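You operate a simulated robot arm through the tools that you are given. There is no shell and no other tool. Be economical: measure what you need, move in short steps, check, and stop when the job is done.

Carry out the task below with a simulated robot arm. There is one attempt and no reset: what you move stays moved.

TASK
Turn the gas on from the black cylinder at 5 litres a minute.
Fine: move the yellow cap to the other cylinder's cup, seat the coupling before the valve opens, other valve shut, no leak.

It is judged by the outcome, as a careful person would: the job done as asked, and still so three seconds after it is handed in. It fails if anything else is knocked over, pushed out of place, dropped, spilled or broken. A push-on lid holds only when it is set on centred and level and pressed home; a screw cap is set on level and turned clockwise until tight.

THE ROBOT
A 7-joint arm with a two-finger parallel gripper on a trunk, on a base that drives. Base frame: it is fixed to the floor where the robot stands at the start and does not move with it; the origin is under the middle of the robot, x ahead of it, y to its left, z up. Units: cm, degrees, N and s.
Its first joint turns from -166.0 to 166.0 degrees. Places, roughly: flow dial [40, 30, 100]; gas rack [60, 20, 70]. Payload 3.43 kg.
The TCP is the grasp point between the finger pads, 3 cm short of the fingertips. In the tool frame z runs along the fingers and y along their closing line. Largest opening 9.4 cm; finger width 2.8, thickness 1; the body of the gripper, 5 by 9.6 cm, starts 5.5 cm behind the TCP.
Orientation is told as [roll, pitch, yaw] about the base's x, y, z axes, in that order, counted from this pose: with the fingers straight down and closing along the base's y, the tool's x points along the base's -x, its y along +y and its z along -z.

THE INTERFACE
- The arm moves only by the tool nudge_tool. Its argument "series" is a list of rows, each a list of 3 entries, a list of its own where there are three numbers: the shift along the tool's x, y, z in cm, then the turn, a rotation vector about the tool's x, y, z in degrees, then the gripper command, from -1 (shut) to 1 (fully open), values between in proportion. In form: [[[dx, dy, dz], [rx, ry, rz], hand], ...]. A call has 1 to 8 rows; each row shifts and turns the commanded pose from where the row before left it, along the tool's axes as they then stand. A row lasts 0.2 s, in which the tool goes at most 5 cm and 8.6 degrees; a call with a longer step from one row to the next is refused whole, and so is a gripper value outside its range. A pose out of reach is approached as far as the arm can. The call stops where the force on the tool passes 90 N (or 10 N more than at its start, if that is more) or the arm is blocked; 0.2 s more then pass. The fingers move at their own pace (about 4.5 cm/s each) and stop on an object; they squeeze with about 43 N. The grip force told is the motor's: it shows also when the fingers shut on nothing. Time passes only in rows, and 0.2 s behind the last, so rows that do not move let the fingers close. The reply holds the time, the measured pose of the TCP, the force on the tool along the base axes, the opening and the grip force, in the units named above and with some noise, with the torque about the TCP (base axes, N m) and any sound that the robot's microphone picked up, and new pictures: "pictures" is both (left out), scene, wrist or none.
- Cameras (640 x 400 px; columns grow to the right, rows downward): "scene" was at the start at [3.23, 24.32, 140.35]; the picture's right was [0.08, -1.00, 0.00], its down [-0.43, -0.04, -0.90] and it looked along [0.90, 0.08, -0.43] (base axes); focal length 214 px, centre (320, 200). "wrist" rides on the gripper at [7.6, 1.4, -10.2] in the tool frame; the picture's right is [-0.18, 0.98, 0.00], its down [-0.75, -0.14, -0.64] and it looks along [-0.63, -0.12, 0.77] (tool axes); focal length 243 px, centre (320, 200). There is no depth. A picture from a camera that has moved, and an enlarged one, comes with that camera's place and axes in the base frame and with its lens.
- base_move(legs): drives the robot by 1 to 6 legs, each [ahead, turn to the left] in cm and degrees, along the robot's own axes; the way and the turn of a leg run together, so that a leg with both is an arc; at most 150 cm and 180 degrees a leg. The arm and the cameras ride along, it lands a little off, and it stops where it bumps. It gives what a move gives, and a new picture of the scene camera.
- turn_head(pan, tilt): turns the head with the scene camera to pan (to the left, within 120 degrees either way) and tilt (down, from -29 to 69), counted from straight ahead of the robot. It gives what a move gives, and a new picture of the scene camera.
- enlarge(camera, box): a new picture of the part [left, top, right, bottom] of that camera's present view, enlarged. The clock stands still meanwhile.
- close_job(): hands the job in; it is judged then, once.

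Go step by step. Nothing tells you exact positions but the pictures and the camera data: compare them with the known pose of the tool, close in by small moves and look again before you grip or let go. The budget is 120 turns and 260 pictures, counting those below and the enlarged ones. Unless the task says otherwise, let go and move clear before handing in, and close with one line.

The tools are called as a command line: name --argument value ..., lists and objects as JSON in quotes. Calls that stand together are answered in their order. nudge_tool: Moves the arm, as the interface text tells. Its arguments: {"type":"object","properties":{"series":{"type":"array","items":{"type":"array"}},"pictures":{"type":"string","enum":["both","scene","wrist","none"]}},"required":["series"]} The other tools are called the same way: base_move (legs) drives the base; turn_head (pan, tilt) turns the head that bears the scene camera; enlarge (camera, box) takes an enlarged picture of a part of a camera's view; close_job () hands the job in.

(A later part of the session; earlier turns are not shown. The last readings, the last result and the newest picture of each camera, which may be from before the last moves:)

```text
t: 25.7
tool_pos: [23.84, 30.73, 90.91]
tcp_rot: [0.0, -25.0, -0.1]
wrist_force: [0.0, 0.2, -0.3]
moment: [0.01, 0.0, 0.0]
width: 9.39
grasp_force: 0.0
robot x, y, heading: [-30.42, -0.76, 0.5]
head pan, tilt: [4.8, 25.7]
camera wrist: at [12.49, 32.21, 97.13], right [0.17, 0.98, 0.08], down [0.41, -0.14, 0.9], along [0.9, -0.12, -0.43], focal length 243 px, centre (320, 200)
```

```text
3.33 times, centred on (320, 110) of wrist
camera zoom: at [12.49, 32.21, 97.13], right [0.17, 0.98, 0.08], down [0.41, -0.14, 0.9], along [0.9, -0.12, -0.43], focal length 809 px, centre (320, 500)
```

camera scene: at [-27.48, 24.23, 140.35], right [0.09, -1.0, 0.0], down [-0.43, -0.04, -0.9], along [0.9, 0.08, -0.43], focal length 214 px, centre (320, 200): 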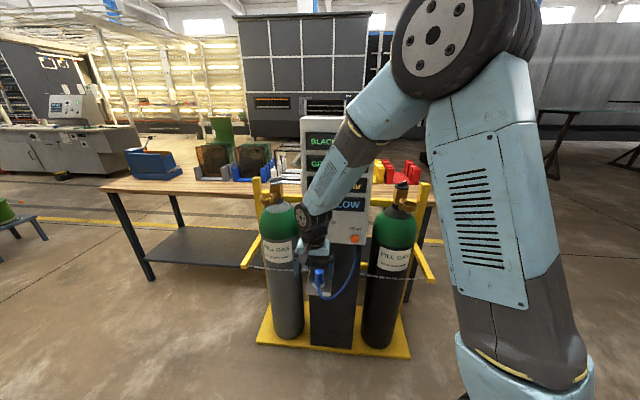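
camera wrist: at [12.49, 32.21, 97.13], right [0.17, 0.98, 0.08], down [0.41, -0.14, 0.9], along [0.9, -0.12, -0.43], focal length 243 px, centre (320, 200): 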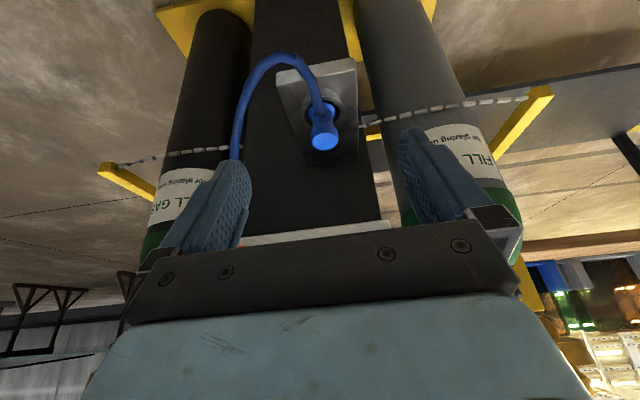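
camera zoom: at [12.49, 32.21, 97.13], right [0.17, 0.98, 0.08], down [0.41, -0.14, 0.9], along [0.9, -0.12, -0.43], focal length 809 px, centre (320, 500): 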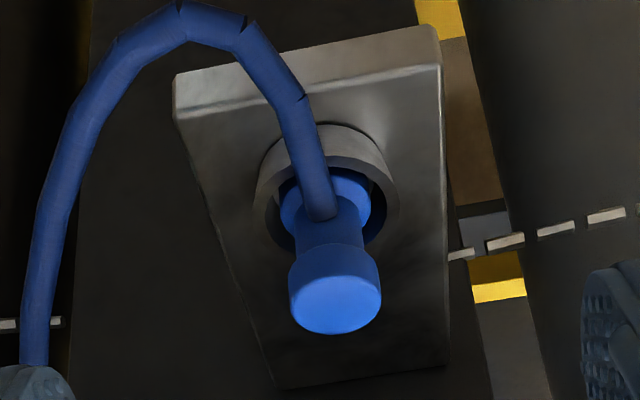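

The coupling is taller than the cap: its top is at about z 78 and the socket rim at about 71. I'm approaching along the tool axis and stopping 5 cm short to check alignment.

nudge_tool --series '[[[-3, -0.3, 3], [0, 0, 0], 1], [[-2.85, -0.23, 3.04], [0, 0, 0], 1], [[0, 0, 4], [0, 0, 0], 1], [[0, 0, 3], [0, 0, 0], 1], [[0, 0, 0], [0, 0, 0], 1]]' --pictures "wrist"

enlarge --camera "wrist" --box '[240, 90, 400, 240]'

enlarge --camera "scene" --box '[290, 235, 354, 305]'

```text
t: 26.9
tool_pos: [34.46, 30.11, 81.62]
tcp_rot: [0.0, -25.1, -0.1]
wrist_force: [0.2, -0.8, -0.4]
moment: [-0.01, -0.03, 0.02]
width: 9.39
grasp_force: 0.1
robot x, y, heading: [-30.68, -0.36, 0.5]
head pan, tilt: [4.8, 25.7]
camera wrist: at [23.3, 31.66, 87.83], right [0.17, 0.98, 0.08], down [0.41, -0.14, 0.9], along [0.9, -0.12, -0.43], focal length 243 px, centre (320, 200)
```

wrist: 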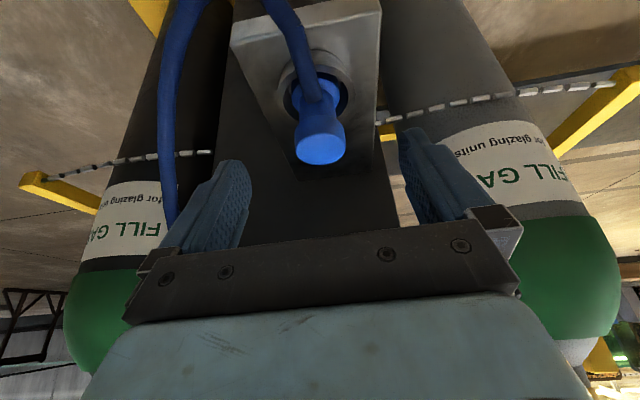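

```text
2.67 times, centred on (320, 165) of wrist
camera zoom: at [23.3, 31.66, 87.83], right [0.17, 0.98, 0.08], down [0.41, -0.14, 0.9], along [0.9, -0.12, -0.43], focal length 647 px, centre (320, 293)
```

zoom: 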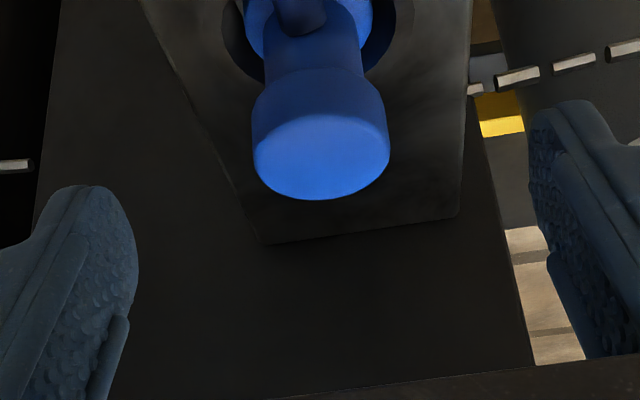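

```text
5.71 times, centred on (322, 270) of scene
camera zoom: at [-27.46, 24.25, 140.35], right [0.09, -1.0, 0.0], down [-0.43, -0.04, -0.9], along [0.9, 0.08, -0.43], focal length 1226 px, centre (309, -200)
```

zoom: 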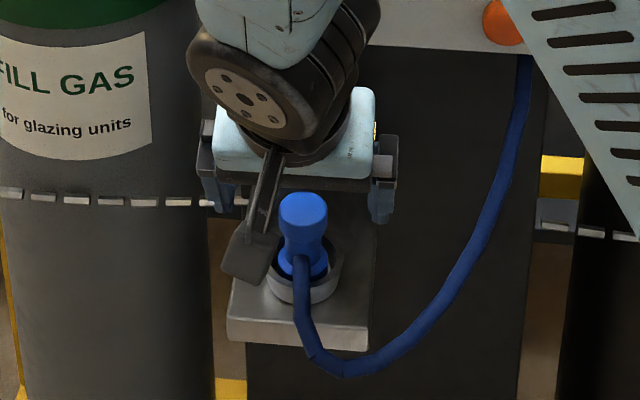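

The head centre is near (36.4, 30.25) with its top at 77.9, well aligned. I'm advancing 5 cm and closing.

nudge_tool --series '[[[0.1, 0.1, 2.5], [0, 0, 0], 1], [[0, 0, 2.5], [0, 0, 0], 0.5], [[0, 0, 0], [0, 0, 0], 0]]' --pictures "wrist"

enlarge --camera "scene" --box '[290, 235, 354, 305]'

```text
t: 27.7
tool_pos: [36.54, 30.28, 77.02]
tcp_rot: [0.0, -25.0, -0.1]
wrist_force: [0.3, -1.2, -0.7]
moment: [0.01, 0.0, -0.01]
width: 4.7
grasp_force: 0.0
robot x, y, heading: [-30.54, -0.39, 0.6]
head pan, tilt: [4.8, 25.7]
camera wrist: at [25.22, 31.8, 83.19], right [0.17, 0.98, 0.08], down [0.41, -0.14, 0.9], along [0.9, -0.12, -0.43], focal length 243 px, centre (320, 200)
```

wrist: 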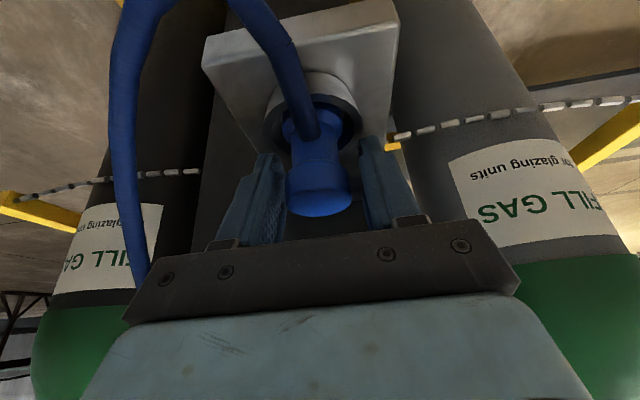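

```text
5.71 times, centred on (322, 270) of scene
camera zoom: at [-27.46, 24.25, 140.35], right [0.09, -1.0, 0.0], down [-0.43, -0.04, -0.9], along [0.9, 0.08, -0.43], focal length 1226 px, centre (309, -200)
```

zoom: 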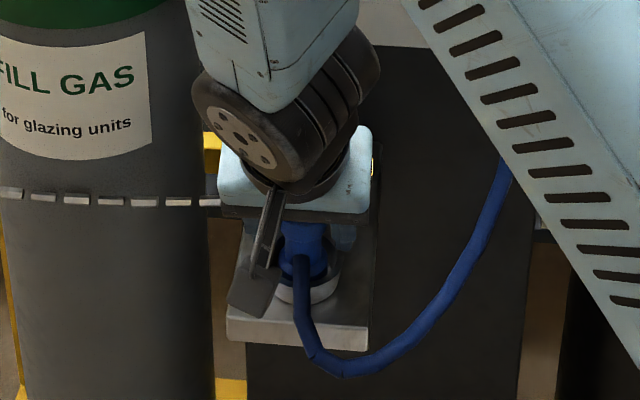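

The head is centred between the fingers. Closing now.

nudge_tool --series '[[[0, 0, 0], [0, 0, 0], -1], [[0, 0, 0], [0, 0, 0], -1], [[0, 0, 0], [0, 0, 0], -1], [[0, 0, 0], [0, 0, 0], -1]]' --pictures "wrist"

```text
t: 28.7
tool_pos: [36.43, 30.28, 77.01]
tcp_rot: [0.0, -25.0, 0.0]
wrist_force: [0.8, 0.4, 0.0]
moment: [0.03, 0.0, 0.02]
width: 3.42
grasp_force: 43.0
robot x, y, heading: [-30.36, -0.24, 0.4]
head pan, tilt: [4.8, 25.7]
camera wrist: at [25.22, 31.8, 83.21], right [0.17, 0.98, 0.08], down [0.41, -0.14, 0.9], along [0.9, -0.12, -0.43], focal length 243 px, centre (320, 200)
```

wrist: 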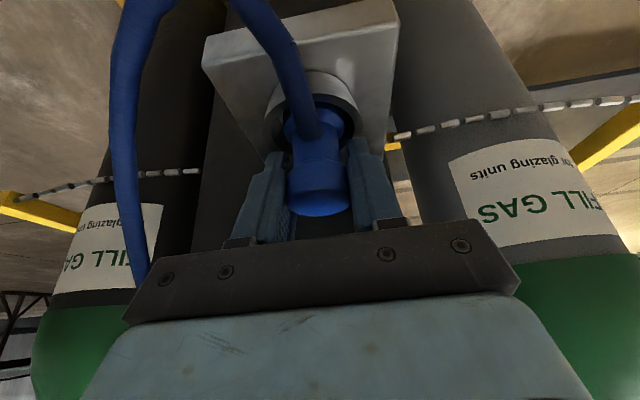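

The grip is firm at 3.42 cm. I'm lifting vertically in base z in small steps.

nudge_tool --series '[[[-0.21, 0, -0.45], [0, 0, 0], -1], [[-0.21, 0, -0.45], [0, 0, 0], -1], [[-0.42, 0, -0.91], [0, 0, 0], -1], [[-0.63, 0, -1.36], [0, 0, 0], -1], [[-0.63, 0, -1.36], [0, 0, 0], -1], [[0, 0, 0], [0, 0, 0], -1]]'

enlarge --camera "scene" --box '[290, 225, 370, 305]'

```text
t: 30.1
tool_pos: [36.57, 30.38, 81.97]
tcp_rot: [0.1, -25.1, -0.2]
wrist_force: [-0.3, 0.5, -0.3]
moment: [0.0, -0.04, 0.02]
width: 3.42
grasp_force: 43.2
robot x, y, heading: [-30.7, -0.29, 0.3]
head pan, tilt: [4.8, 25.7]
camera scene: at [-27.45, 24.25, 140.35], right [0.09, -1.0, 0.0], down [-0.43, -0.04, -0.9], along [0.9, 0.08, -0.43], focal length 214 px, centre (320, 200)
camera wrist: at [25.43, 31.83, 88.23], right [0.17, 0.98, 0.08], down [0.41, -0.14, 0.9], along [0.9, -0.12, -0.43], focal length 243 px, centre (320, 200)
```

scene: 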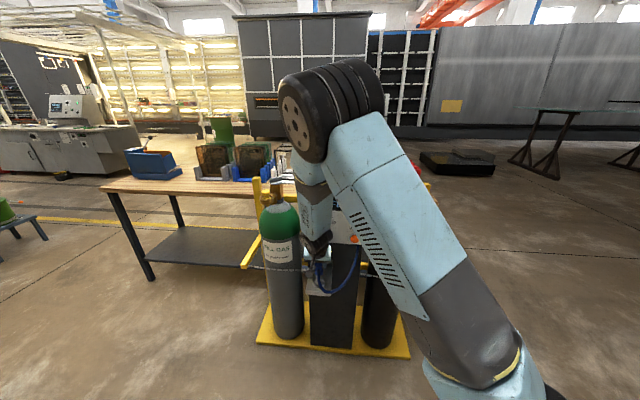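
wrist: 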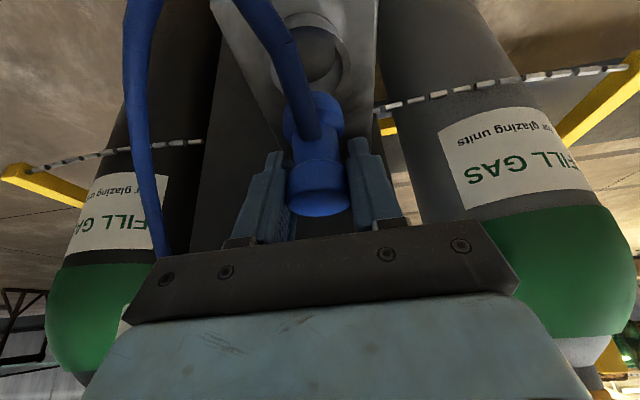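

```text
5.00 times, centred on (330, 265) of scene
camera zoom: at [-27.45, 24.25, 140.35], right [0.09, -1.0, 0.0], down [-0.43, -0.04, -0.9], along [0.9, 0.08, -0.43], focal length 1072 px, centre (270, -125)
```

zoom: 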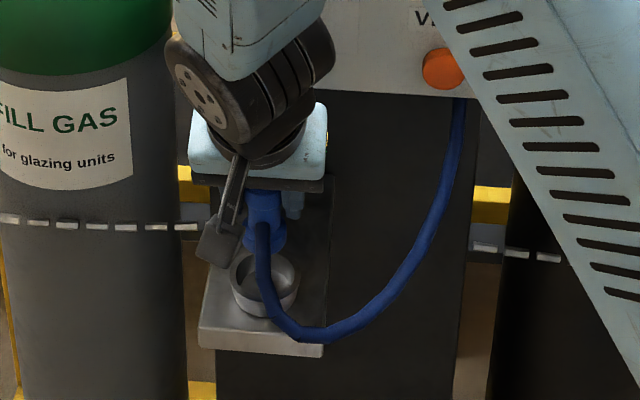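

The coupling is free and the socket is empty. I'm backing away and moving right at low height, so the hose stays clear of the dial and vent button.

nudge_tool --series '[[[3.62, 0, -1.69], [0, 0, 0], -1], [[3.62, 0, -1.69], [0, 0, 0], -1], [[0, -4.8, 0], [0, 0, 0], -1], [[0, -4.8, 0], [0, 0, 0], -1], [[0, -4.8, 0], [0, 0, 0], -1], [[0, -4.8, 0], [0, 0, 0], -1], [[0, -4.8, 0], [0, 0, 0], -1]]' --pictures "both"

```text
t: 31.7
tool_pos: [29.09, 6.3, 82.08]
tcp_rot: [0.0, -24.8, -0.1]
wrist_force: [-0.6, 1.3, -0.5]
moment: [-0.04, -0.01, 0.01]
width: 3.39
grasp_force: 42.8
out of reach, approached as far as the arm can: row 7
robot x, y, heading: [-30.32, -0.24, 0.3]
head pan, tilt: [4.8, 25.7]
camera scene: at [-27.49, 24.3, 140.34], right [0.09, -1.0, 0.0], down [-0.43, -0.04, -0.9], along [0.9, 0.08, -0.43], focal length 214 px, centre (320, 200)
camera wrist: at [17.81, 7.88, 88.32], right [0.17, 0.98, 0.08], down [0.41, -0.14, 0.9], along [0.89, -0.12, -0.43], focal length 243 px, centre (320, 200)
```

scene: 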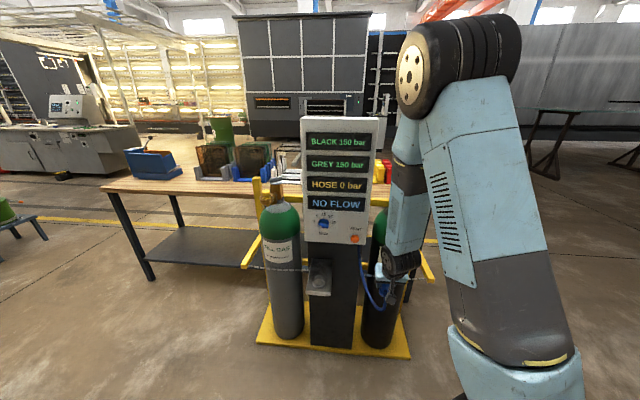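
wrist: 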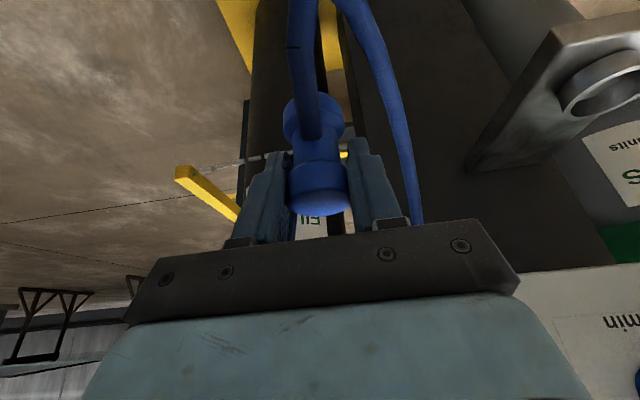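

Near the inner reach limit here, so I'm going up and slightly forward while continuing right.

nudge_tool --series '[[[-3.17, 0, -2.78], [0, 0, 0], -1], [[-2.18, -2, -3.2], [0, 0, 0], -1], [[-1.7, -3, -3.3], [0, 0, 0], -1], [[-1.7, -3, -3.3], [0, 0, 0], -1], [[-1.9, -1.7, -4], [0, 0, 0], -1], [[-1.9, 0, -4.08], [0, 0, 0], -1], [[-1.9, 0, -4.08], [0, 0, 0], -1], [[-1.9, 0, -4.08], [0, 0, 0], -1]]' --pictures "both"

```text
t: 33.5
tool_pos: [32.1, -3.26, 115.36]
tcp_rot: [0.0, -24.9, -0.1]
wrist_force: [0.2, 0.0, -0.6]
moment: [0.03, 0.02, 0.01]
width: 3.34
grasp_force: 42.6
robot x, y, heading: [-30.7, -0.19, 0.5]
head pan, tilt: [4.8, 25.7]
camera scene: at [-27.44, 24.24, 140.35], right [0.09, -1.0, 0.0], down [-0.43, -0.04, -0.9], along [0.9, 0.08, -0.43], focal length 214 px, centre (320, 200)
camera wrist: at [20.87, -1.76, 121.5], right [0.17, 0.98, 0.08], down [0.41, -0.14, 0.9], along [0.9, -0.12, -0.43], focal length 243 px, centre (320, 200)
```

scene: 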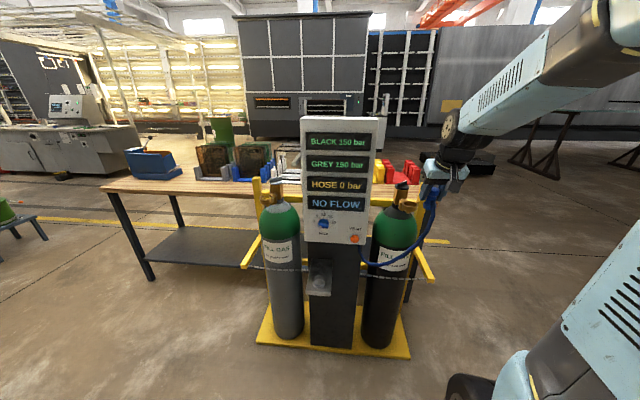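
wrist: 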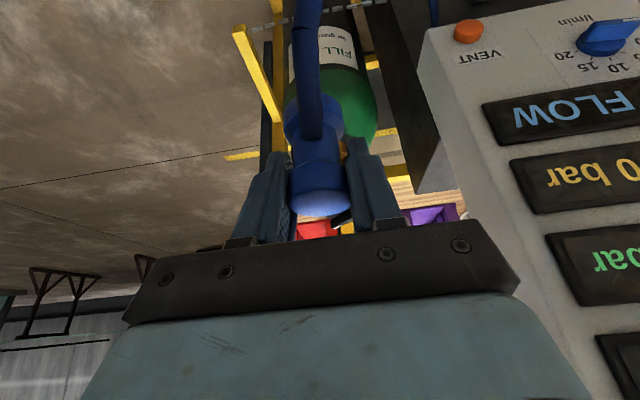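

The hose hangs freely to the right of the panel. I'm advancing over the black cup at hover height.

nudge_tool --series '[[[-3.62, 0, 1.69], [0, 0, 0], -1], [[-3.62, 0, 1.69], [0, 0, 0], -1], [[-3.62, 0, 1.69], [0, 0, 0], -1], [[-3.4, -0.15, 1.6], [0, 0, 0], -1], [[0, 0, 0], [0, 0, 0], -1]]' --pictures "both"

enlarge --camera "wrist" --box '[250, 50, 400, 220]'

enlarge --camera "scene" --box '[380, 160, 428, 220]'

```text
t: 34.7
tool_pos: [47.77, -3.43, 115.3]
tcp_rot: [0.1, -24.9, -0.1]
wrist_force: [-0.3, 0.5, -0.9]
moment: [-0.01, 0.02, 0.04]
width: 3.36
grasp_force: 42.8
robot x, y, heading: [-30.44, -0.63, 0.4]
head pan, tilt: [4.8, 25.7]
camera scene: at [-27.45, 24.24, 140.35], right [0.09, -1.0, 0.0], down [-0.43, -0.04, -0.9], along [0.9, 0.08, -0.43], focal length 214 px, centre (320, 200)
camera wrist: at [36.58, -1.95, 121.44], right [0.17, 0.98, 0.08], down [0.41, -0.14, 0.9], along [0.9, -0.12, -0.43], focal length 243 px, centre (320, 200)
```

scene: 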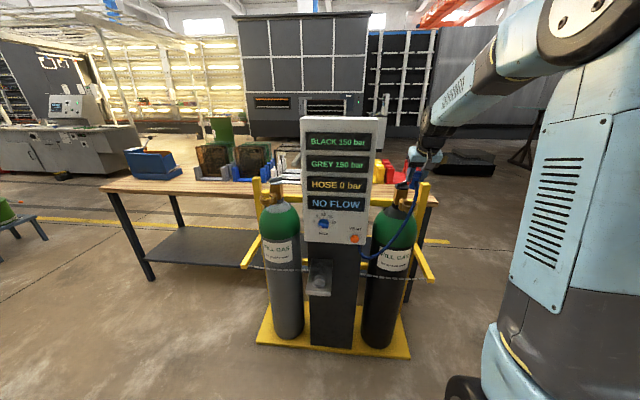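
wrist: 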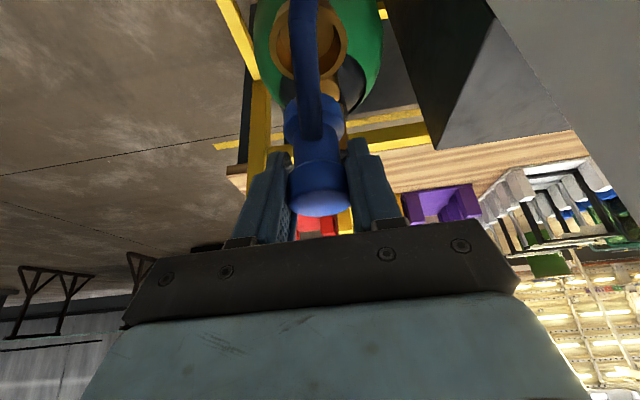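

```text
2.35 times, centred on (325, 135) of wrist
camera zoom: at [36.58, -1.95, 121.44], right [0.17, 0.98, 0.08], down [0.41, -0.14, 0.9], along [0.9, -0.12, -0.43], focal length 571 px, centre (308, 353)
```

zoom: 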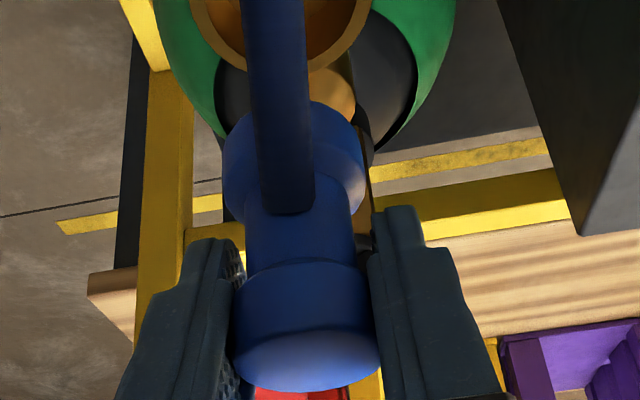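

```text
6.67 times, centred on (404, 190) of scene
camera zoom: at [-27.45, 24.24, 140.35], right [0.09, -1.0, 0.0], down [-0.43, -0.04, -0.9], along [0.9, 0.08, -0.43], focal length 1430 px, centre (-240, 267)
```

zoom: 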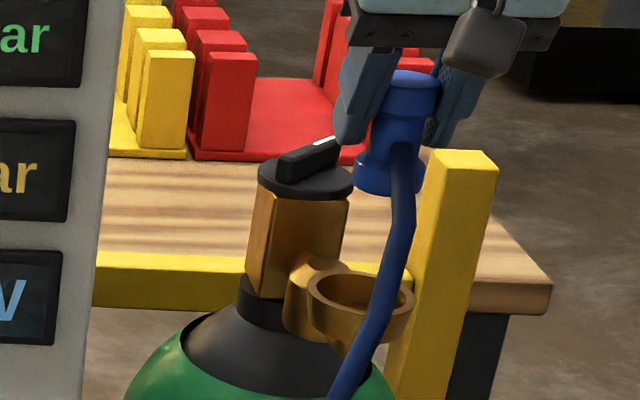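

Aligned to within a couple of millimetres; the coupling needs about +0.14 in y. I'm lowering to just above the rim and looking again.

nudge_tool --series '[[[0.53, 0.14, 1.13], [0, 0, 0], -1], [[0.53, 0, 1.13], [0, 0, 0], -1], [[0, 0, 0], [0, 0, 0], -1]]' --pictures "none"

enlarge --camera "wrist" --box '[250, 10, 400, 180]'

enlarge --camera "scene" --box '[386, 170, 426, 220]'

```text
t: 35.5
tool_pos: [47.79, -3.25, 112.7]
tcp_rot: [0.1, -25.0, -0.1]
wrist_force: [0.4, -0.3, -0.3]
moment: [0.0, -0.01, 0.01]
width: 3.36
grasp_force: 43.2
robot x, y, heading: [-30.31, -0.14, 0.2]
head pan, tilt: [4.8, 25.7]
```

```text
2.35 times, centred on (325, 95) of wrist
camera zoom: at [36.58, -1.79, 118.91], right [0.17, 0.98, 0.08], down [0.41, -0.14, 0.9], along [0.9, -0.12, -0.43], focal length 571 px, centre (308, 447)
```

zoom: 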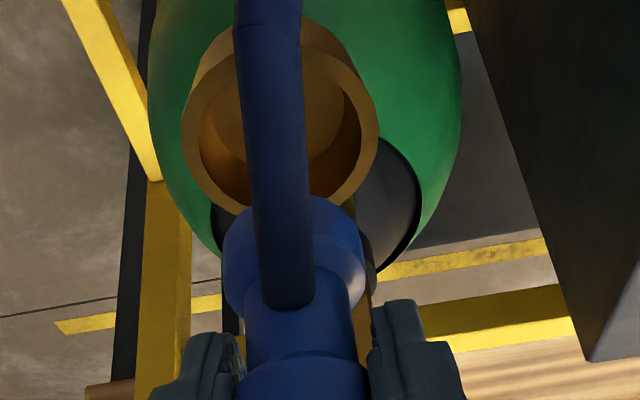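

```text
8.00 times, centred on (406, 195) of scene
camera zoom: at [-27.45, 24.24, 140.35], right [0.09, -1.0, 0.0], down [-0.43, -0.04, -0.9], along [0.9, 0.08, -0.43], focal length 1716 px, centre (-368, 240)
```

zoom: 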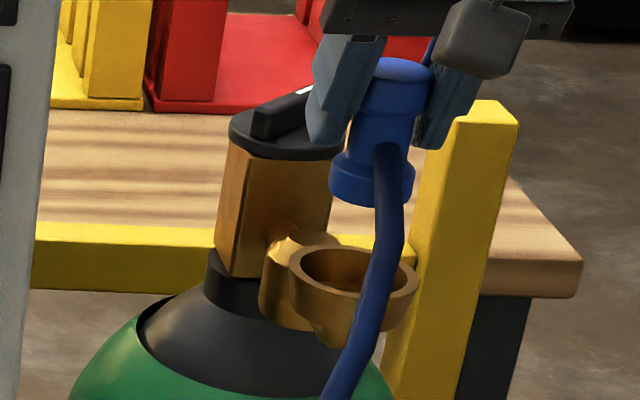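

The coupling is shorter than I thought and still about 3.5 cm above the rim. I'm lowering 2.6 cm more and rechecking.

nudge_tool --series '[[[0.55, 0, 1.18], [0, 0, 0], -1], [[0.55, 0, 1.18], [0, 0, 0], -1], [[0, 0, 0], [0, 0, 0], -1]]' --pictures "none"

enlarge --camera "wrist" --box '[260, 40, 380, 160]'

enlarge --camera "scene" --box '[386, 170, 426, 220]'

```text
t: 36.3
tool_pos: [47.86, -3.19, 110.12]
tcp_rot: [0.0, -25.0, -0.1]
wrist_force: [0.1, 0.2, -0.4]
moment: [-0.02, 0.03, 0.0]
width: 3.32
grasp_force: 43.3
robot x, y, heading: [-30.34, 0.17, 0.4]
head pan, tilt: [4.8, 25.7]
```

```text
3.33 times, centred on (320, 100) of wrist
camera zoom: at [36.51, -1.73, 116.31], right [0.17, 0.98, 0.08], down [0.41, -0.14, 0.9], along [0.9, -0.12, -0.43], focal length 809 px, centre (320, 533)
```

zoom: 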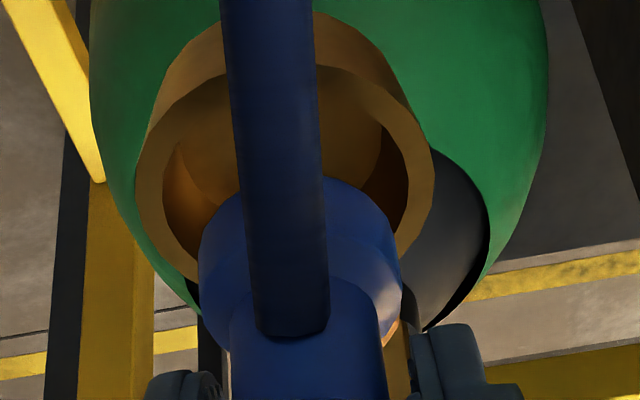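

```text
8.00 times, centred on (406, 195) of scene
camera zoom: at [-27.45, 24.24, 140.35], right [0.09, -1.0, 0.0], down [-0.43, -0.04, -0.9], along [0.9, 0.08, -0.43], focal length 1716 px, centre (-368, 240)
```

zoom: 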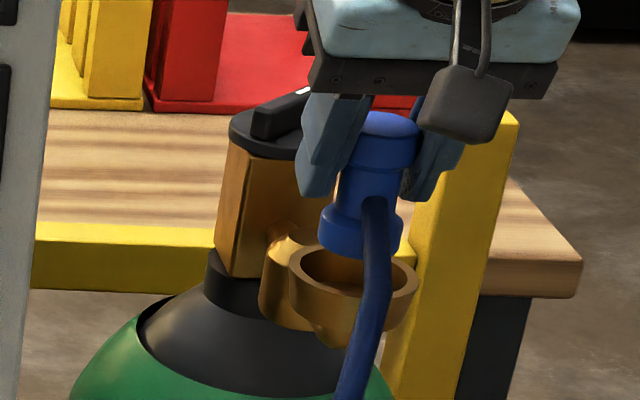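

The coupling is now centred over the cup to within about 0.2 cm. I'm lowering into the cup gently with a small correction.

nudge_tool --series '[[[0.36, -0.05, 0.59], [0, 0, 0], -1], [[0.3, 0, 0.63], [0, 0, 0], -1], [[0.21, 0, 0.45], [0, 0, 0], -1]]' --pictures "none"

enlarge --camera "wrist" --box '[260, 60, 380, 180]'

enlarge --camera "scene" --box '[386, 170, 426, 220]'

```text
t: 37.1
tool_pos: [47.59, -3.29, 108.35]
tcp_rot: [0.0, -25.1, -0.1]
wrist_force: [4.5, -1.0, 1.1]
moment: [-0.04, -0.17, -0.01]
width: 3.36
grasp_force: 43.2
robot x, y, heading: [-30.34, 0.16, 0.5]
head pan, tilt: [4.8, 25.7]
```

```text
3.33 times, centred on (320, 120) of wrist
camera zoom: at [36.42, -1.76, 114.35], right [0.17, 0.98, 0.08], down [0.41, -0.14, 0.9], along [0.9, -0.12, -0.43], focal length 809 px, centre (320, 467)
```

zoom: 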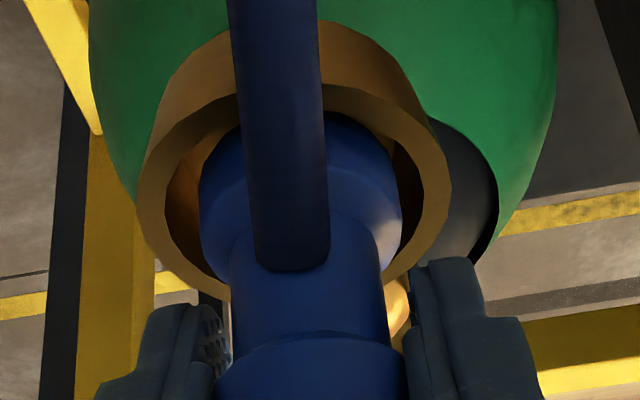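

```text
8.00 times, centred on (406, 195) of scene
camera zoom: at [-27.44, 24.24, 140.35], right [0.09, -1.0, 0.0], down [-0.43, -0.04, -0.9], along [0.9, 0.08, -0.43], focal length 1716 px, centre (-368, 240)
```

zoom: 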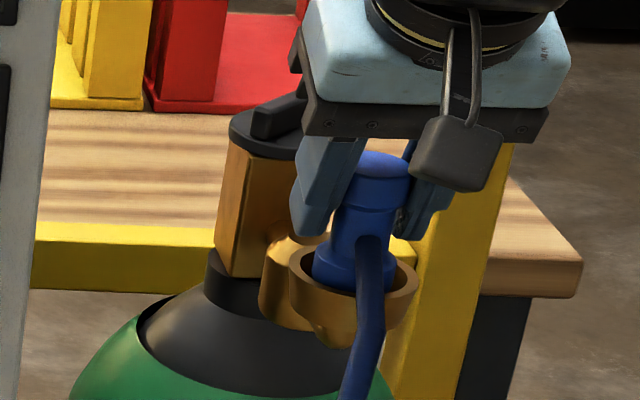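

The flange is inside the cup but touching the front wall (Fx 4.5 N). I'm easing +x by 0.3 and going down in small steps.

nudge_tool --series '[[[-0.27, 0, 0.13], [0, 0, 0], -1], [[0.127, 0, 0.272], [0, 0, 0], -1], [[0.127, 0, 0.272], [0, 0, 0], -1], [[0, 0, 0], [0, 0, 0], -1]]' --pictures "none"

enlarge --camera "wrist" --box '[260, 60, 380, 180]'

```text
t: 38.1
tool_pos: [47.8, -3.25, 107.53]
tcp_rot: [0.0, -25.0, -0.1]
wrist_force: [-0.1, 0.5, -0.8]
moment: [0.0, 0.02, 0.01]
width: 3.37
grasp_force: 43.0
robot x, y, heading: [-30.4, 0.05, 0.5]
head pan, tilt: [4.8, 25.7]
```

```text
3.33 times, centred on (320, 120) of wrist
camera zoom: at [36.6, -1.72, 113.7], right [0.17, 0.98, 0.08], down [0.41, -0.14, 0.9], along [0.9, -0.12, -0.43], focal length 809 px, centre (320, 467)
```

zoom: 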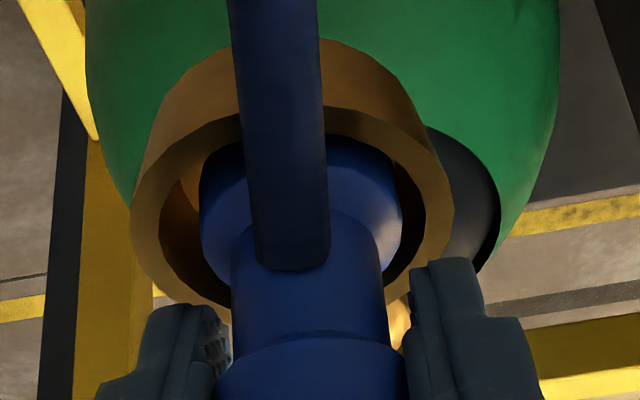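

It's free of contact and centred. I'm continuing down until it seats.

nudge_tool --series '[[[0.1, -0.07, 0.272], [0, 0, 0], -1], [[0.127, 0, 0.272], [0, 0, 0], -1], [[0.085, 0, 0.18], [0, 0, 0], -1], [[0, 0, 0], [0, 0, 0], -1]]' --pictures "none"

```text
t: 39.1
tool_pos: [47.86, -3.35, 106.98]
tcp_rot: [0.0, -25.3, 0.0]
wrist_force: [0.6, 3.1, 29.3]
moment: [0.27, 0.24, 0.01]
width: 3.36
grasp_force: 43.0
robot x, y, heading: [-30.11, -0.71, 0.4]
head pan, tilt: [4.8, 25.7]
```

Contact at z 107.0 with little side force. I'm pressing home.

nudge_tool --series '[[[0.04, 0, 0.09], [0, 0, 0], -1], [[0.06, 0, 0.13], [0, 0, 0], -1], [[0.06, 0, 0.13], [0, 0, 0], -1], [[0, 0, 0], [0, 0, 0], -1]]' --pictures "none"

enlarge --camera "scene" --box '[386, 170, 426, 220]'

enlarge --camera "wrist" --box '[250, 50, 390, 210]'

```text
t: 40.1
tool_pos: [47.92, -3.35, 106.98]
tcp_rot: [0.0, -25.5, -0.2]
wrist_force: [3.4, -0.1, 64.1]
moment: [-0.01, 0.12, 0.02]
width: 3.41
grasp_force: 42.7
robot x, y, heading: [-30.38, -0.23, 0.3]
head pan, tilt: [4.8, 25.7]
```

```text
8.00 times, centred on (406, 195) of scene
camera zoom: at [-27.74, 24.25, 140.35], right [0.09, -1.0, 0.0], down [-0.43, -0.04, -0.9], along [0.9, 0.08, -0.43], focal length 1716 px, centre (-368, 240)
```

zoom: 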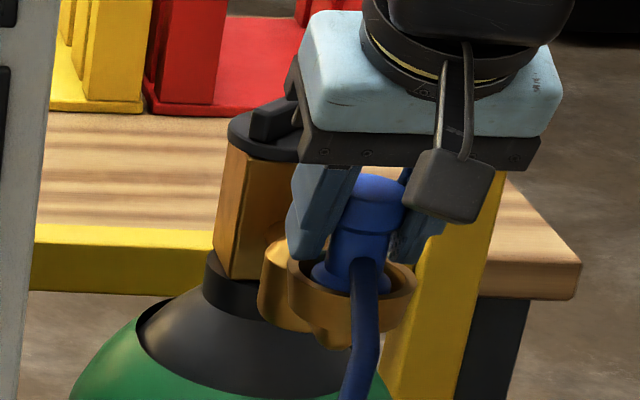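

```text
2.50 times, centred on (320, 130) of wrist
camera zoom: at [36.56, -1.9, 113.01], right [0.17, 0.98, 0.08], down [0.4, -0.14, 0.9], along [0.9, -0.12, -0.42], focal length 606 px, centre (320, 375)
```

zoom: 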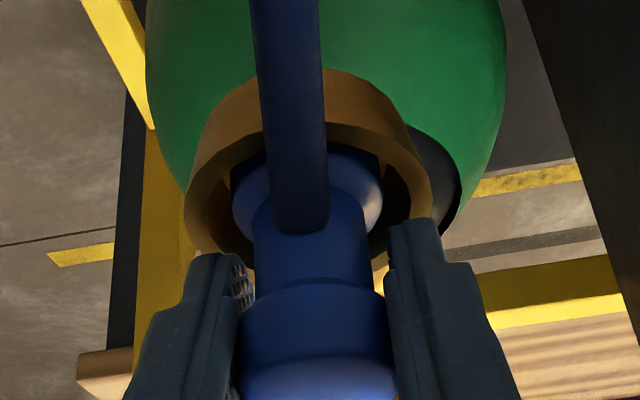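

It's fully bottomed at 64 N with no travel. I'm unloading, opening and withdrawing along the tool axis.

nudge_tool --series '[[[-0.18, 0, -0.38], [0, 0, 0], -1], [[0, 0, 0], [0, 0, 0], 0], [[0, 0, 0], [0, 0, 0], 0.1], [[0, 0, -2], [0, 0, 0], 0.1], [[0, 0, -4], [0, 0, 0], 0.2], [[0, 0, -4], [0, 0, 0], 0.2], [[0, 0, -3], [0, 0, 0], 0.2]]' --pictures "both"

enlarge --camera "scene" --box '[376, 170, 426, 220]'

enlarge --camera "wrist" --box '[250, 30, 390, 210]'

```text
t: 41.7
tool_pos: [42.31, -3.29, 118.6]
tcp_rot: [0.0, -25.0, -0.1]
wrist_force: [0.5, -1.2, -0.2]
moment: [0.0, -0.01, -0.02]
width: 5.64
grasp_force: 0.0
robot x, y, heading: [-30.81, -0.82, 0.4]
head pan, tilt: [4.8, 25.7]
camera scene: at [-27.43, 24.24, 140.35], right [0.09, -1.0, 0.0], down [-0.43, -0.04, -0.9], along [0.9, 0.08, -0.43], focal length 214 px, centre (320, 200)
camera wrist: at [31.14, -1.83, 124.79], right [0.17, 0.98, 0.08], down [0.41, -0.14, 0.9], along [0.89, -0.12, -0.43], focal length 243 px, centre (320, 200)
```

scene: 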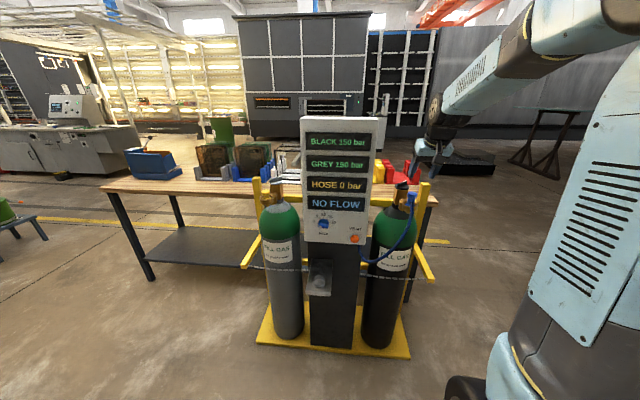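
wrist: 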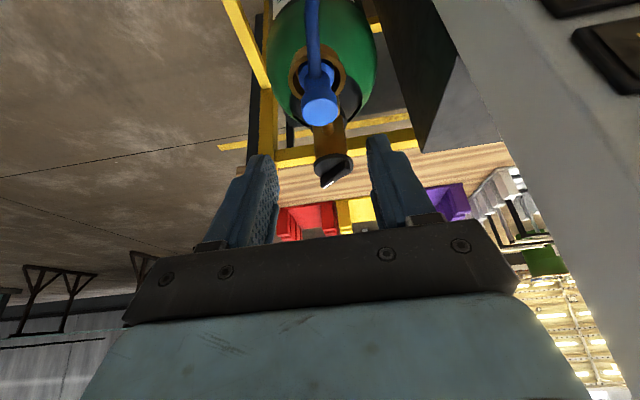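

```text
8.00 times, centred on (401, 195) of scene
camera zoom: at [-27.43, 24.24, 140.35], right [0.09, -1.0, 0.0], down [-0.43, -0.04, -0.9], along [0.9, 0.08, -0.43], focal length 1716 px, centre (-328, 240)
```

zoom: 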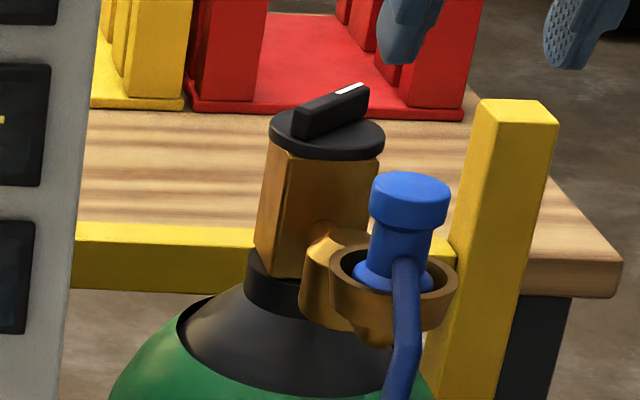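

```text
2.22 times, centred on (320, 120) of wrist
camera zoom: at [31.14, -1.83, 124.79], right [0.17, 0.98, 0.08], down [0.41, -0.14, 0.9], along [0.89, -0.12, -0.43], focal length 539 px, centre (320, 378)
```

zoom: 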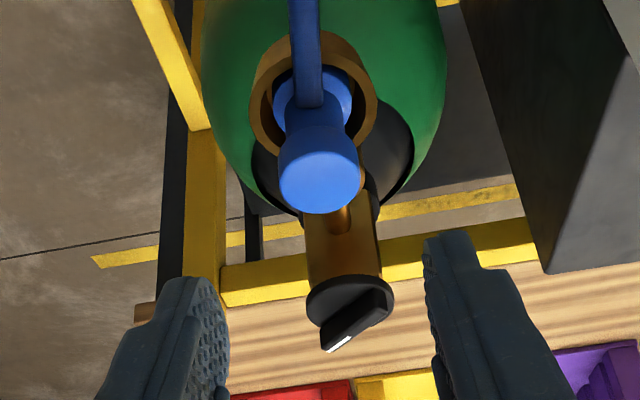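

The coupling stands upright and seated in the black cup. Next is the black valve: I'll level the tool, yaw it -43° to match the wing and move above it.

nudge_tool --series '[[[-1.7, 0, -3.6], [0, 0, 0], 0.2], [[-1.7, 0, -3.6], [0, 0, 0], 0.2], [[0, 0, 0], [0, 8.4, 0], 0.2], [[0, 0, 0], [0, 8.4, 0], 0.2], [[0, 0, 0], [0, 8.2, 0], 0.2], [[-4.5, 0, 0], [0, 0, 8.5], 0.2], [[-4.5, 0, 0], [0, 0, 0], 0.2]]' --pictures "none"

```text
t: 43.3
tool_pos: [51.38, -4.19, 126.78]
tcp_rot: [0.0, 0.0, -8.5]
wrist_force: [-1.4, 0.2, 0.8]
moment: [0.01, -0.06, -0.01]
width: 5.65
grasp_force: 0.1
robot x, y, heading: [-30.75, -0.29, 0.5]
head pan, tilt: [4.8, 25.7]
```

nudge_tool --series '[[[0, 0, 0], [0, 0, 8.6], 0.2], [[0, 0, 0], [0, 0, 8.6], 0.2], [[0, 0, 0], [0, 0, 8.6], 0.2], [[0, 0, 0], [0, 0, 8.6], 0.2], [[-2.21, 2.47, 0], [0, 0, 0], 0.2], [[-2.21, 2.47, 0], [0, 0, 0], 0.2], [[-2.21, 2.47, 0], [0, 0, 0], 0.2], [[0, 0, 4.5], [0, 0, 0], 0.2]]' --pictures "both"

enlarge --camera "scene" --box '[370, 140, 450, 220]'

enlarge --camera "wrist" --box '[220, 60, 420, 220]'

```text
t: 45.1
tool_pos: [61.35, -3.37, 121.73]
tcp_rot: [0.0, 0.1, -43.0]
wrist_force: [-0.2, -0.3, 0.9]
moment: [0.04, 0.01, -0.05]
width: 5.63
grasp_force: 0.2
robot x, y, heading: [-30.31, -0.51, 0.6]
head pan, tilt: [4.8, 25.7]
camera scene: at [-27.43, 24.24, 140.35], right [0.09, -1.0, 0.0], down [-0.43, -0.04, -0.9], along [0.9, 0.08, -0.43], focal length 214 px, centre (320, 200)
camera wrist: at [56.65, 3.04, 132.11], right [0.8, 0.59, 0.0], down [0.46, -0.62, 0.64], along [0.38, -0.52, -0.77], focal length 243 px, centre (320, 200)
```

scene: 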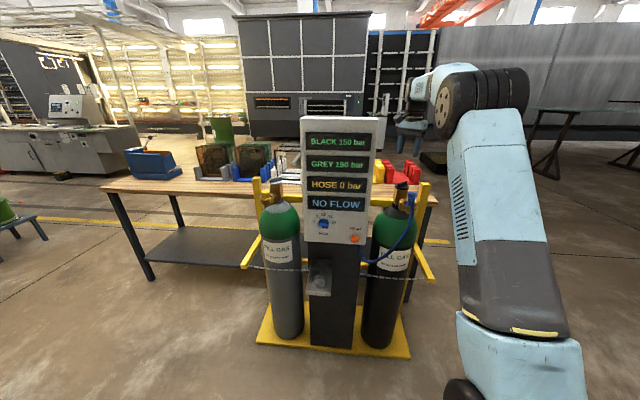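
wrist: 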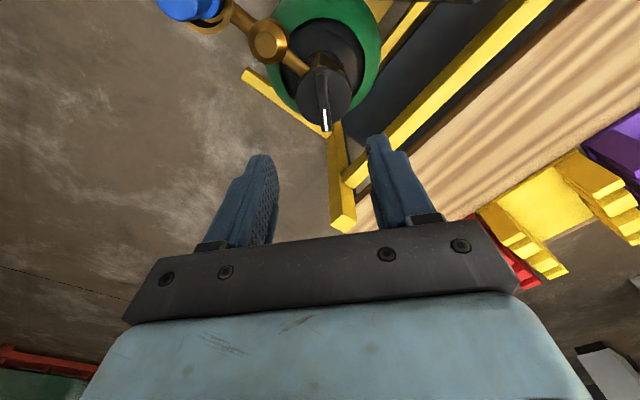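

```text
5.00 times, centred on (410, 180) of scene
camera zoom: at [-27.43, 24.24, 140.35], right [0.09, -1.0, 0.0], down [-0.43, -0.04, -0.9], along [0.9, 0.08, -0.43], focal length 1072 px, centre (-130, 300)
```

zoom: 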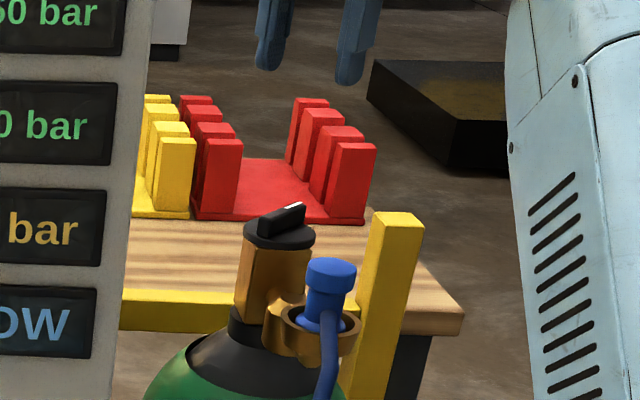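

```text
2.50 times, centred on (320, 140) of wrist
camera zoom: at [56.65, 3.04, 132.11], right [0.8, 0.59, 0.0], down [0.46, -0.62, 0.64], along [0.38, -0.52, -0.77], focal length 606 px, centre (320, 350)
```

zoom: 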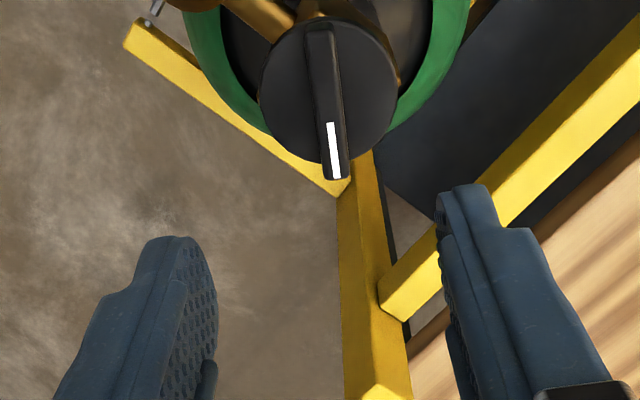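

The wing runs at -45° and is centred near (61.6, -3.3), with the disc at 105.3 and the wing top at 107.2. I'm trimming the yaw and descending partway.

nudge_tool --series '[[[-0.13, 0.23, 2], [0, 0, 2], 0], [[0, 0, 4], [0, 0, 0], -0.2], [[0, 0, 4], [0, 0, 0], -0.2], [[0, 0, 1.5], [0, 0, 0], -0.2], [[0, 0, 0], [0, 0, 0], -0.2]]' --pictures "wrist"

enlarge --camera "scene" --box '[380, 155, 430, 205]'

enlarge --camera "wrist" --box '[240, 80, 400, 230]'

```text
t: 46.3
tool_pos: [61.31, -3.2, 110.57]
tcp_rot: [0.0, 0.0, -44.9]
wrist_force: [0.7, 0.9, -0.9]
moment: [-0.02, 0.01, -0.01]
width: 3.74
grasp_force: 0.0
robot x, y, heading: [-30.6, -0.08, 0.7]
head pan, tilt: [4.8, 25.7]
camera wrist: at [56.97, 3.24, 120.96], right [0.82, 0.57, 0.0], down [0.43, -0.63, 0.64], along [0.36, -0.53, -0.77], focal length 243 px, centre (320, 200)
```

wrist: 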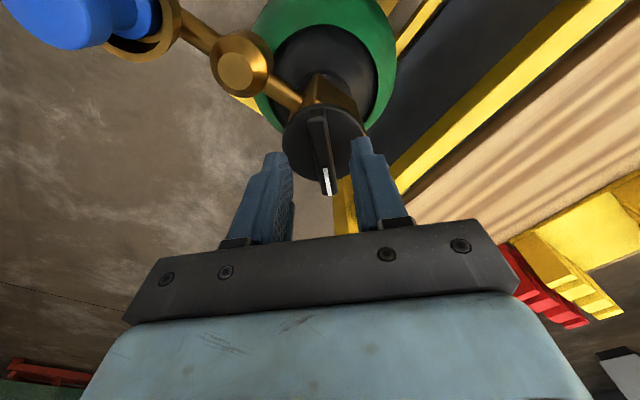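

```text
8.00 times, centred on (405, 180) of scene
camera zoom: at [-27.43, 24.24, 140.35], right [0.09, -1.0, 0.0], down [-0.43, -0.04, -0.9], along [0.9, 0.08, -0.43], focal length 1716 px, centre (-360, 360)
```

zoom: 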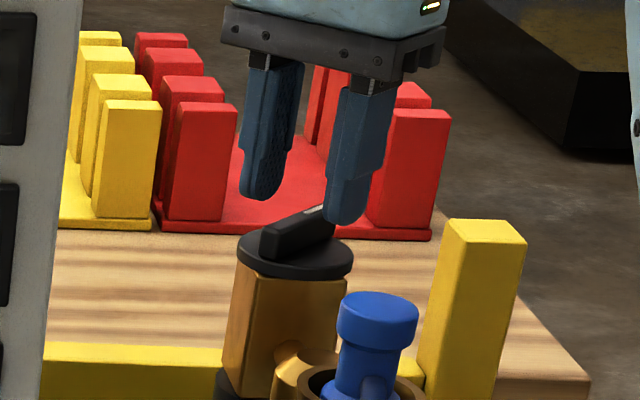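

```text
2.67 times, centred on (320, 155) of wrist
camera zoom: at [56.97, 3.24, 120.96], right [0.82, 0.57, 0.0], down [0.43, -0.63, 0.64], along [0.36, -0.53, -0.77], focal length 647 px, centre (320, 320)
```

zoom: 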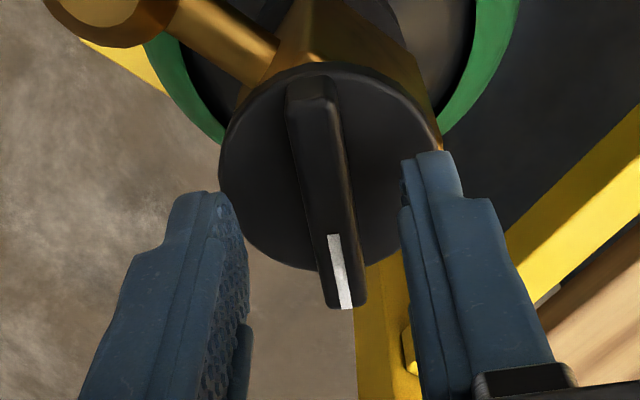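

The wing sits between the fingers. I'm lowering 1.9 cm and closing on it.

nudge_tool --series '[[[0, 0, 1], [0, 0, 1.5], -0.2], [[0, 0, 0.9], [0, 0, 0], -0.2], [[0, 0, 0], [0, 0, 0], -0.6], [[0, 0, 0], [0, 0, 0], -1], [[0, 0, 0], [0, 0, 0], -1], [[0, 0, 0], [0, 0, 0], -1]]' --pictures "wrist"

enlarge --camera "scene" --box '[380, 155, 430, 205]'

```text
t: 47.7
tool_pos: [61.52, -3.18, 108.65]
tcp_rot: [0.0, 0.1, -46.4]
wrist_force: [5.4, 3.3, -2.9]
moment: [-0.49, -0.75, 0.08]
width: 1.18
grasp_force: 45.1
robot x, y, heading: [-30.78, -0.38, 0.2]
head pan, tilt: [4.8, 25.7]
camera wrist: at [57.27, 3.44, 118.96], right [0.84, 0.54, 0.0], down [0.42, -0.64, 0.64], along [0.35, -0.54, -0.77], focal length 243 px, centre (320, 200)
```

wrist: 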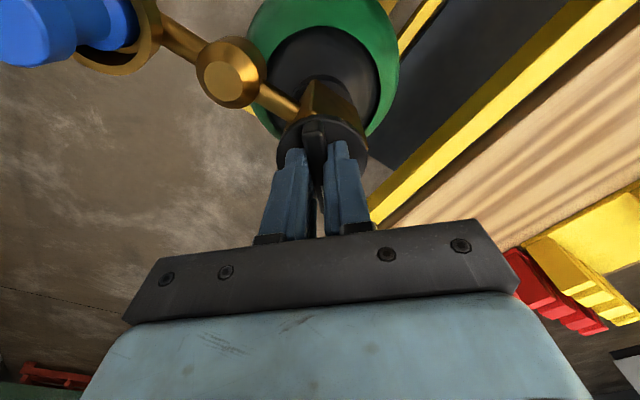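

```text
8.00 times, centred on (405, 180) of scene
camera zoom: at [-27.39, 24.26, 140.34], right [0.09, -1.0, 0.0], down [-0.43, -0.04, -0.9], along [0.9, 0.08, -0.43], focal length 1716 px, centre (-360, 360)
```

zoom: 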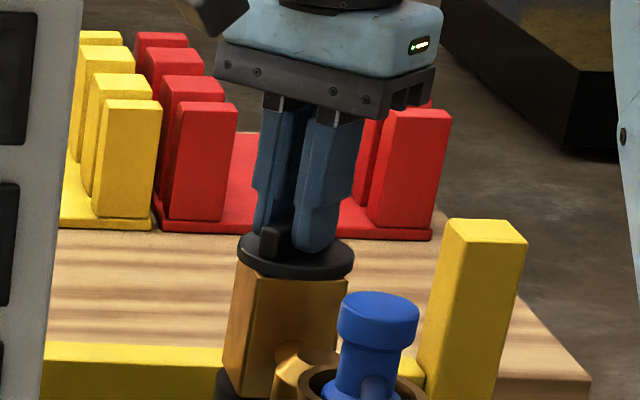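

The wing is held firmly. I'm turning counter-clockwise (opening) a first 17° and checking torque and the display.

nudge_tool --series '[[[0, 0.08, 0], [0, 0, -4], -1], [[0, 0, 0], [0, 0, -6], -1], [[0, 0, 0], [0, 0, -7], -1], [[0, 0, 0], [0, 0, 0], -1]]' --pictures "scene"

enlarge --camera "scene" --box '[300, 120, 430, 220]'

```text
t: 48.7
tool_pos: [61.53, -3.14, 108.65]
tcp_rot: [0.0, 0.1, -29.5]
wrist_force: [-11.0, -9.5, -2.5]
moment: [0.19, 0.05, -1.62]
width: 1.91
grasp_force: 44.4
robot x, y, heading: [-30.65, -0.28, 0.4]
head pan, tilt: [4.8, 25.7]
camera scene: at [-27.48, 24.2, 140.36], right [0.09, -1.0, 0.0], down [-0.43, -0.04, -0.9], along [0.9, 0.08, -0.43], focal length 214 px, centre (320, 200)
```

scene: 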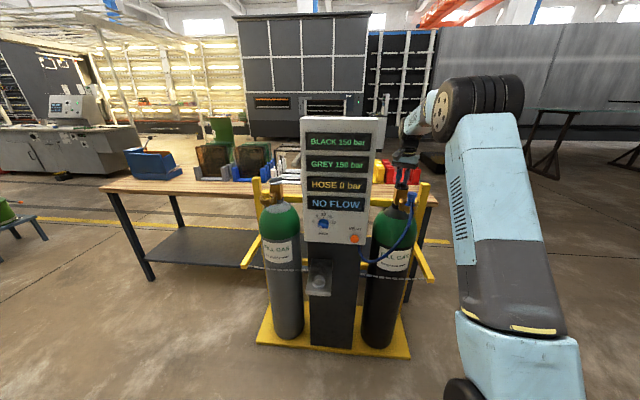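

```text
4.00 times, centred on (365, 170) of scene
camera zoom: at [-27.48, 24.2, 140.36], right [0.09, -1.0, 0.0], down [-0.43, -0.04, -0.9], along [0.9, 0.08, -0.43], focal length 858 px, centre (140, 320)
```

zoom: 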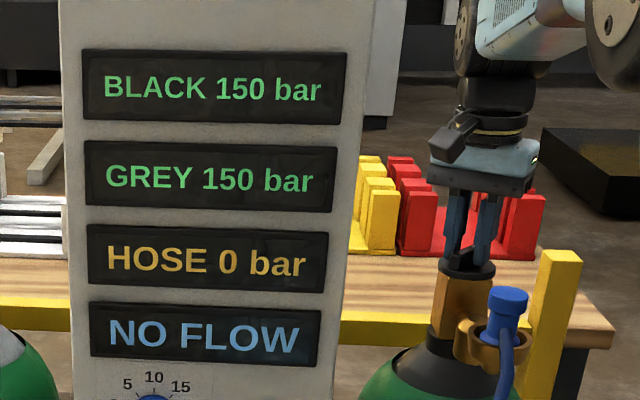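

The fingers spread to 1.9 cm, so the wing may be resisting. I'm checking its actual angle up close.

enlarge --camera "scene" --box '[380, 155, 430, 205]'

enlarge --camera "wrist" --box '[240, 80, 400, 230]'

```text
8.00 times, centred on (405, 180) of scene
camera zoom: at [-27.48, 24.2, 140.36], right [0.09, -1.0, 0.0], down [-0.43, -0.04, -0.9], along [0.9, 0.08, -0.43], focal length 1716 px, centre (-360, 360)
```

zoom: 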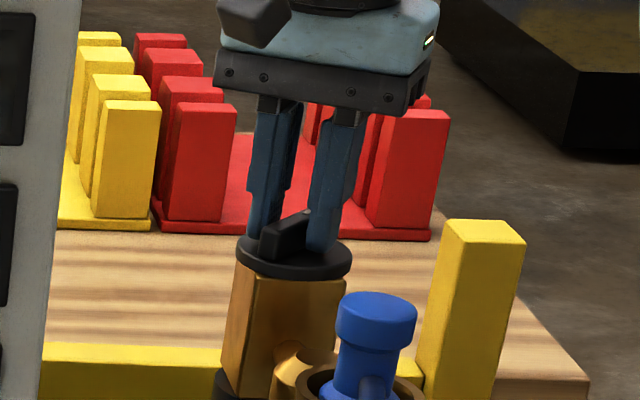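

```text
2.67 times, centred on (320, 155) of wrist
camera zoom: at [55.57, 1.91, 118.98], right [0.64, 0.76, 0.0], down [0.59, -0.49, 0.64], along [0.49, -0.41, -0.77], focal length 647 px, centre (320, 320)
```

zoom: 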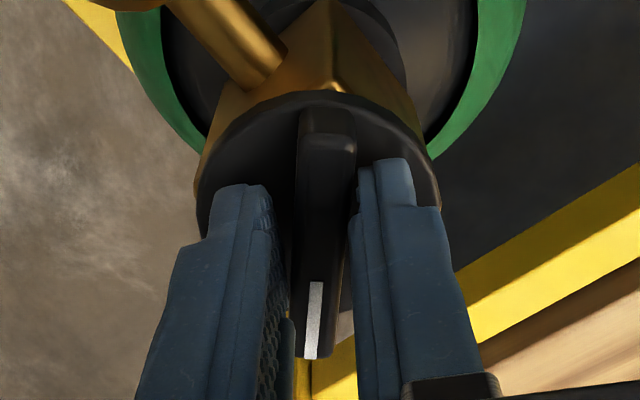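

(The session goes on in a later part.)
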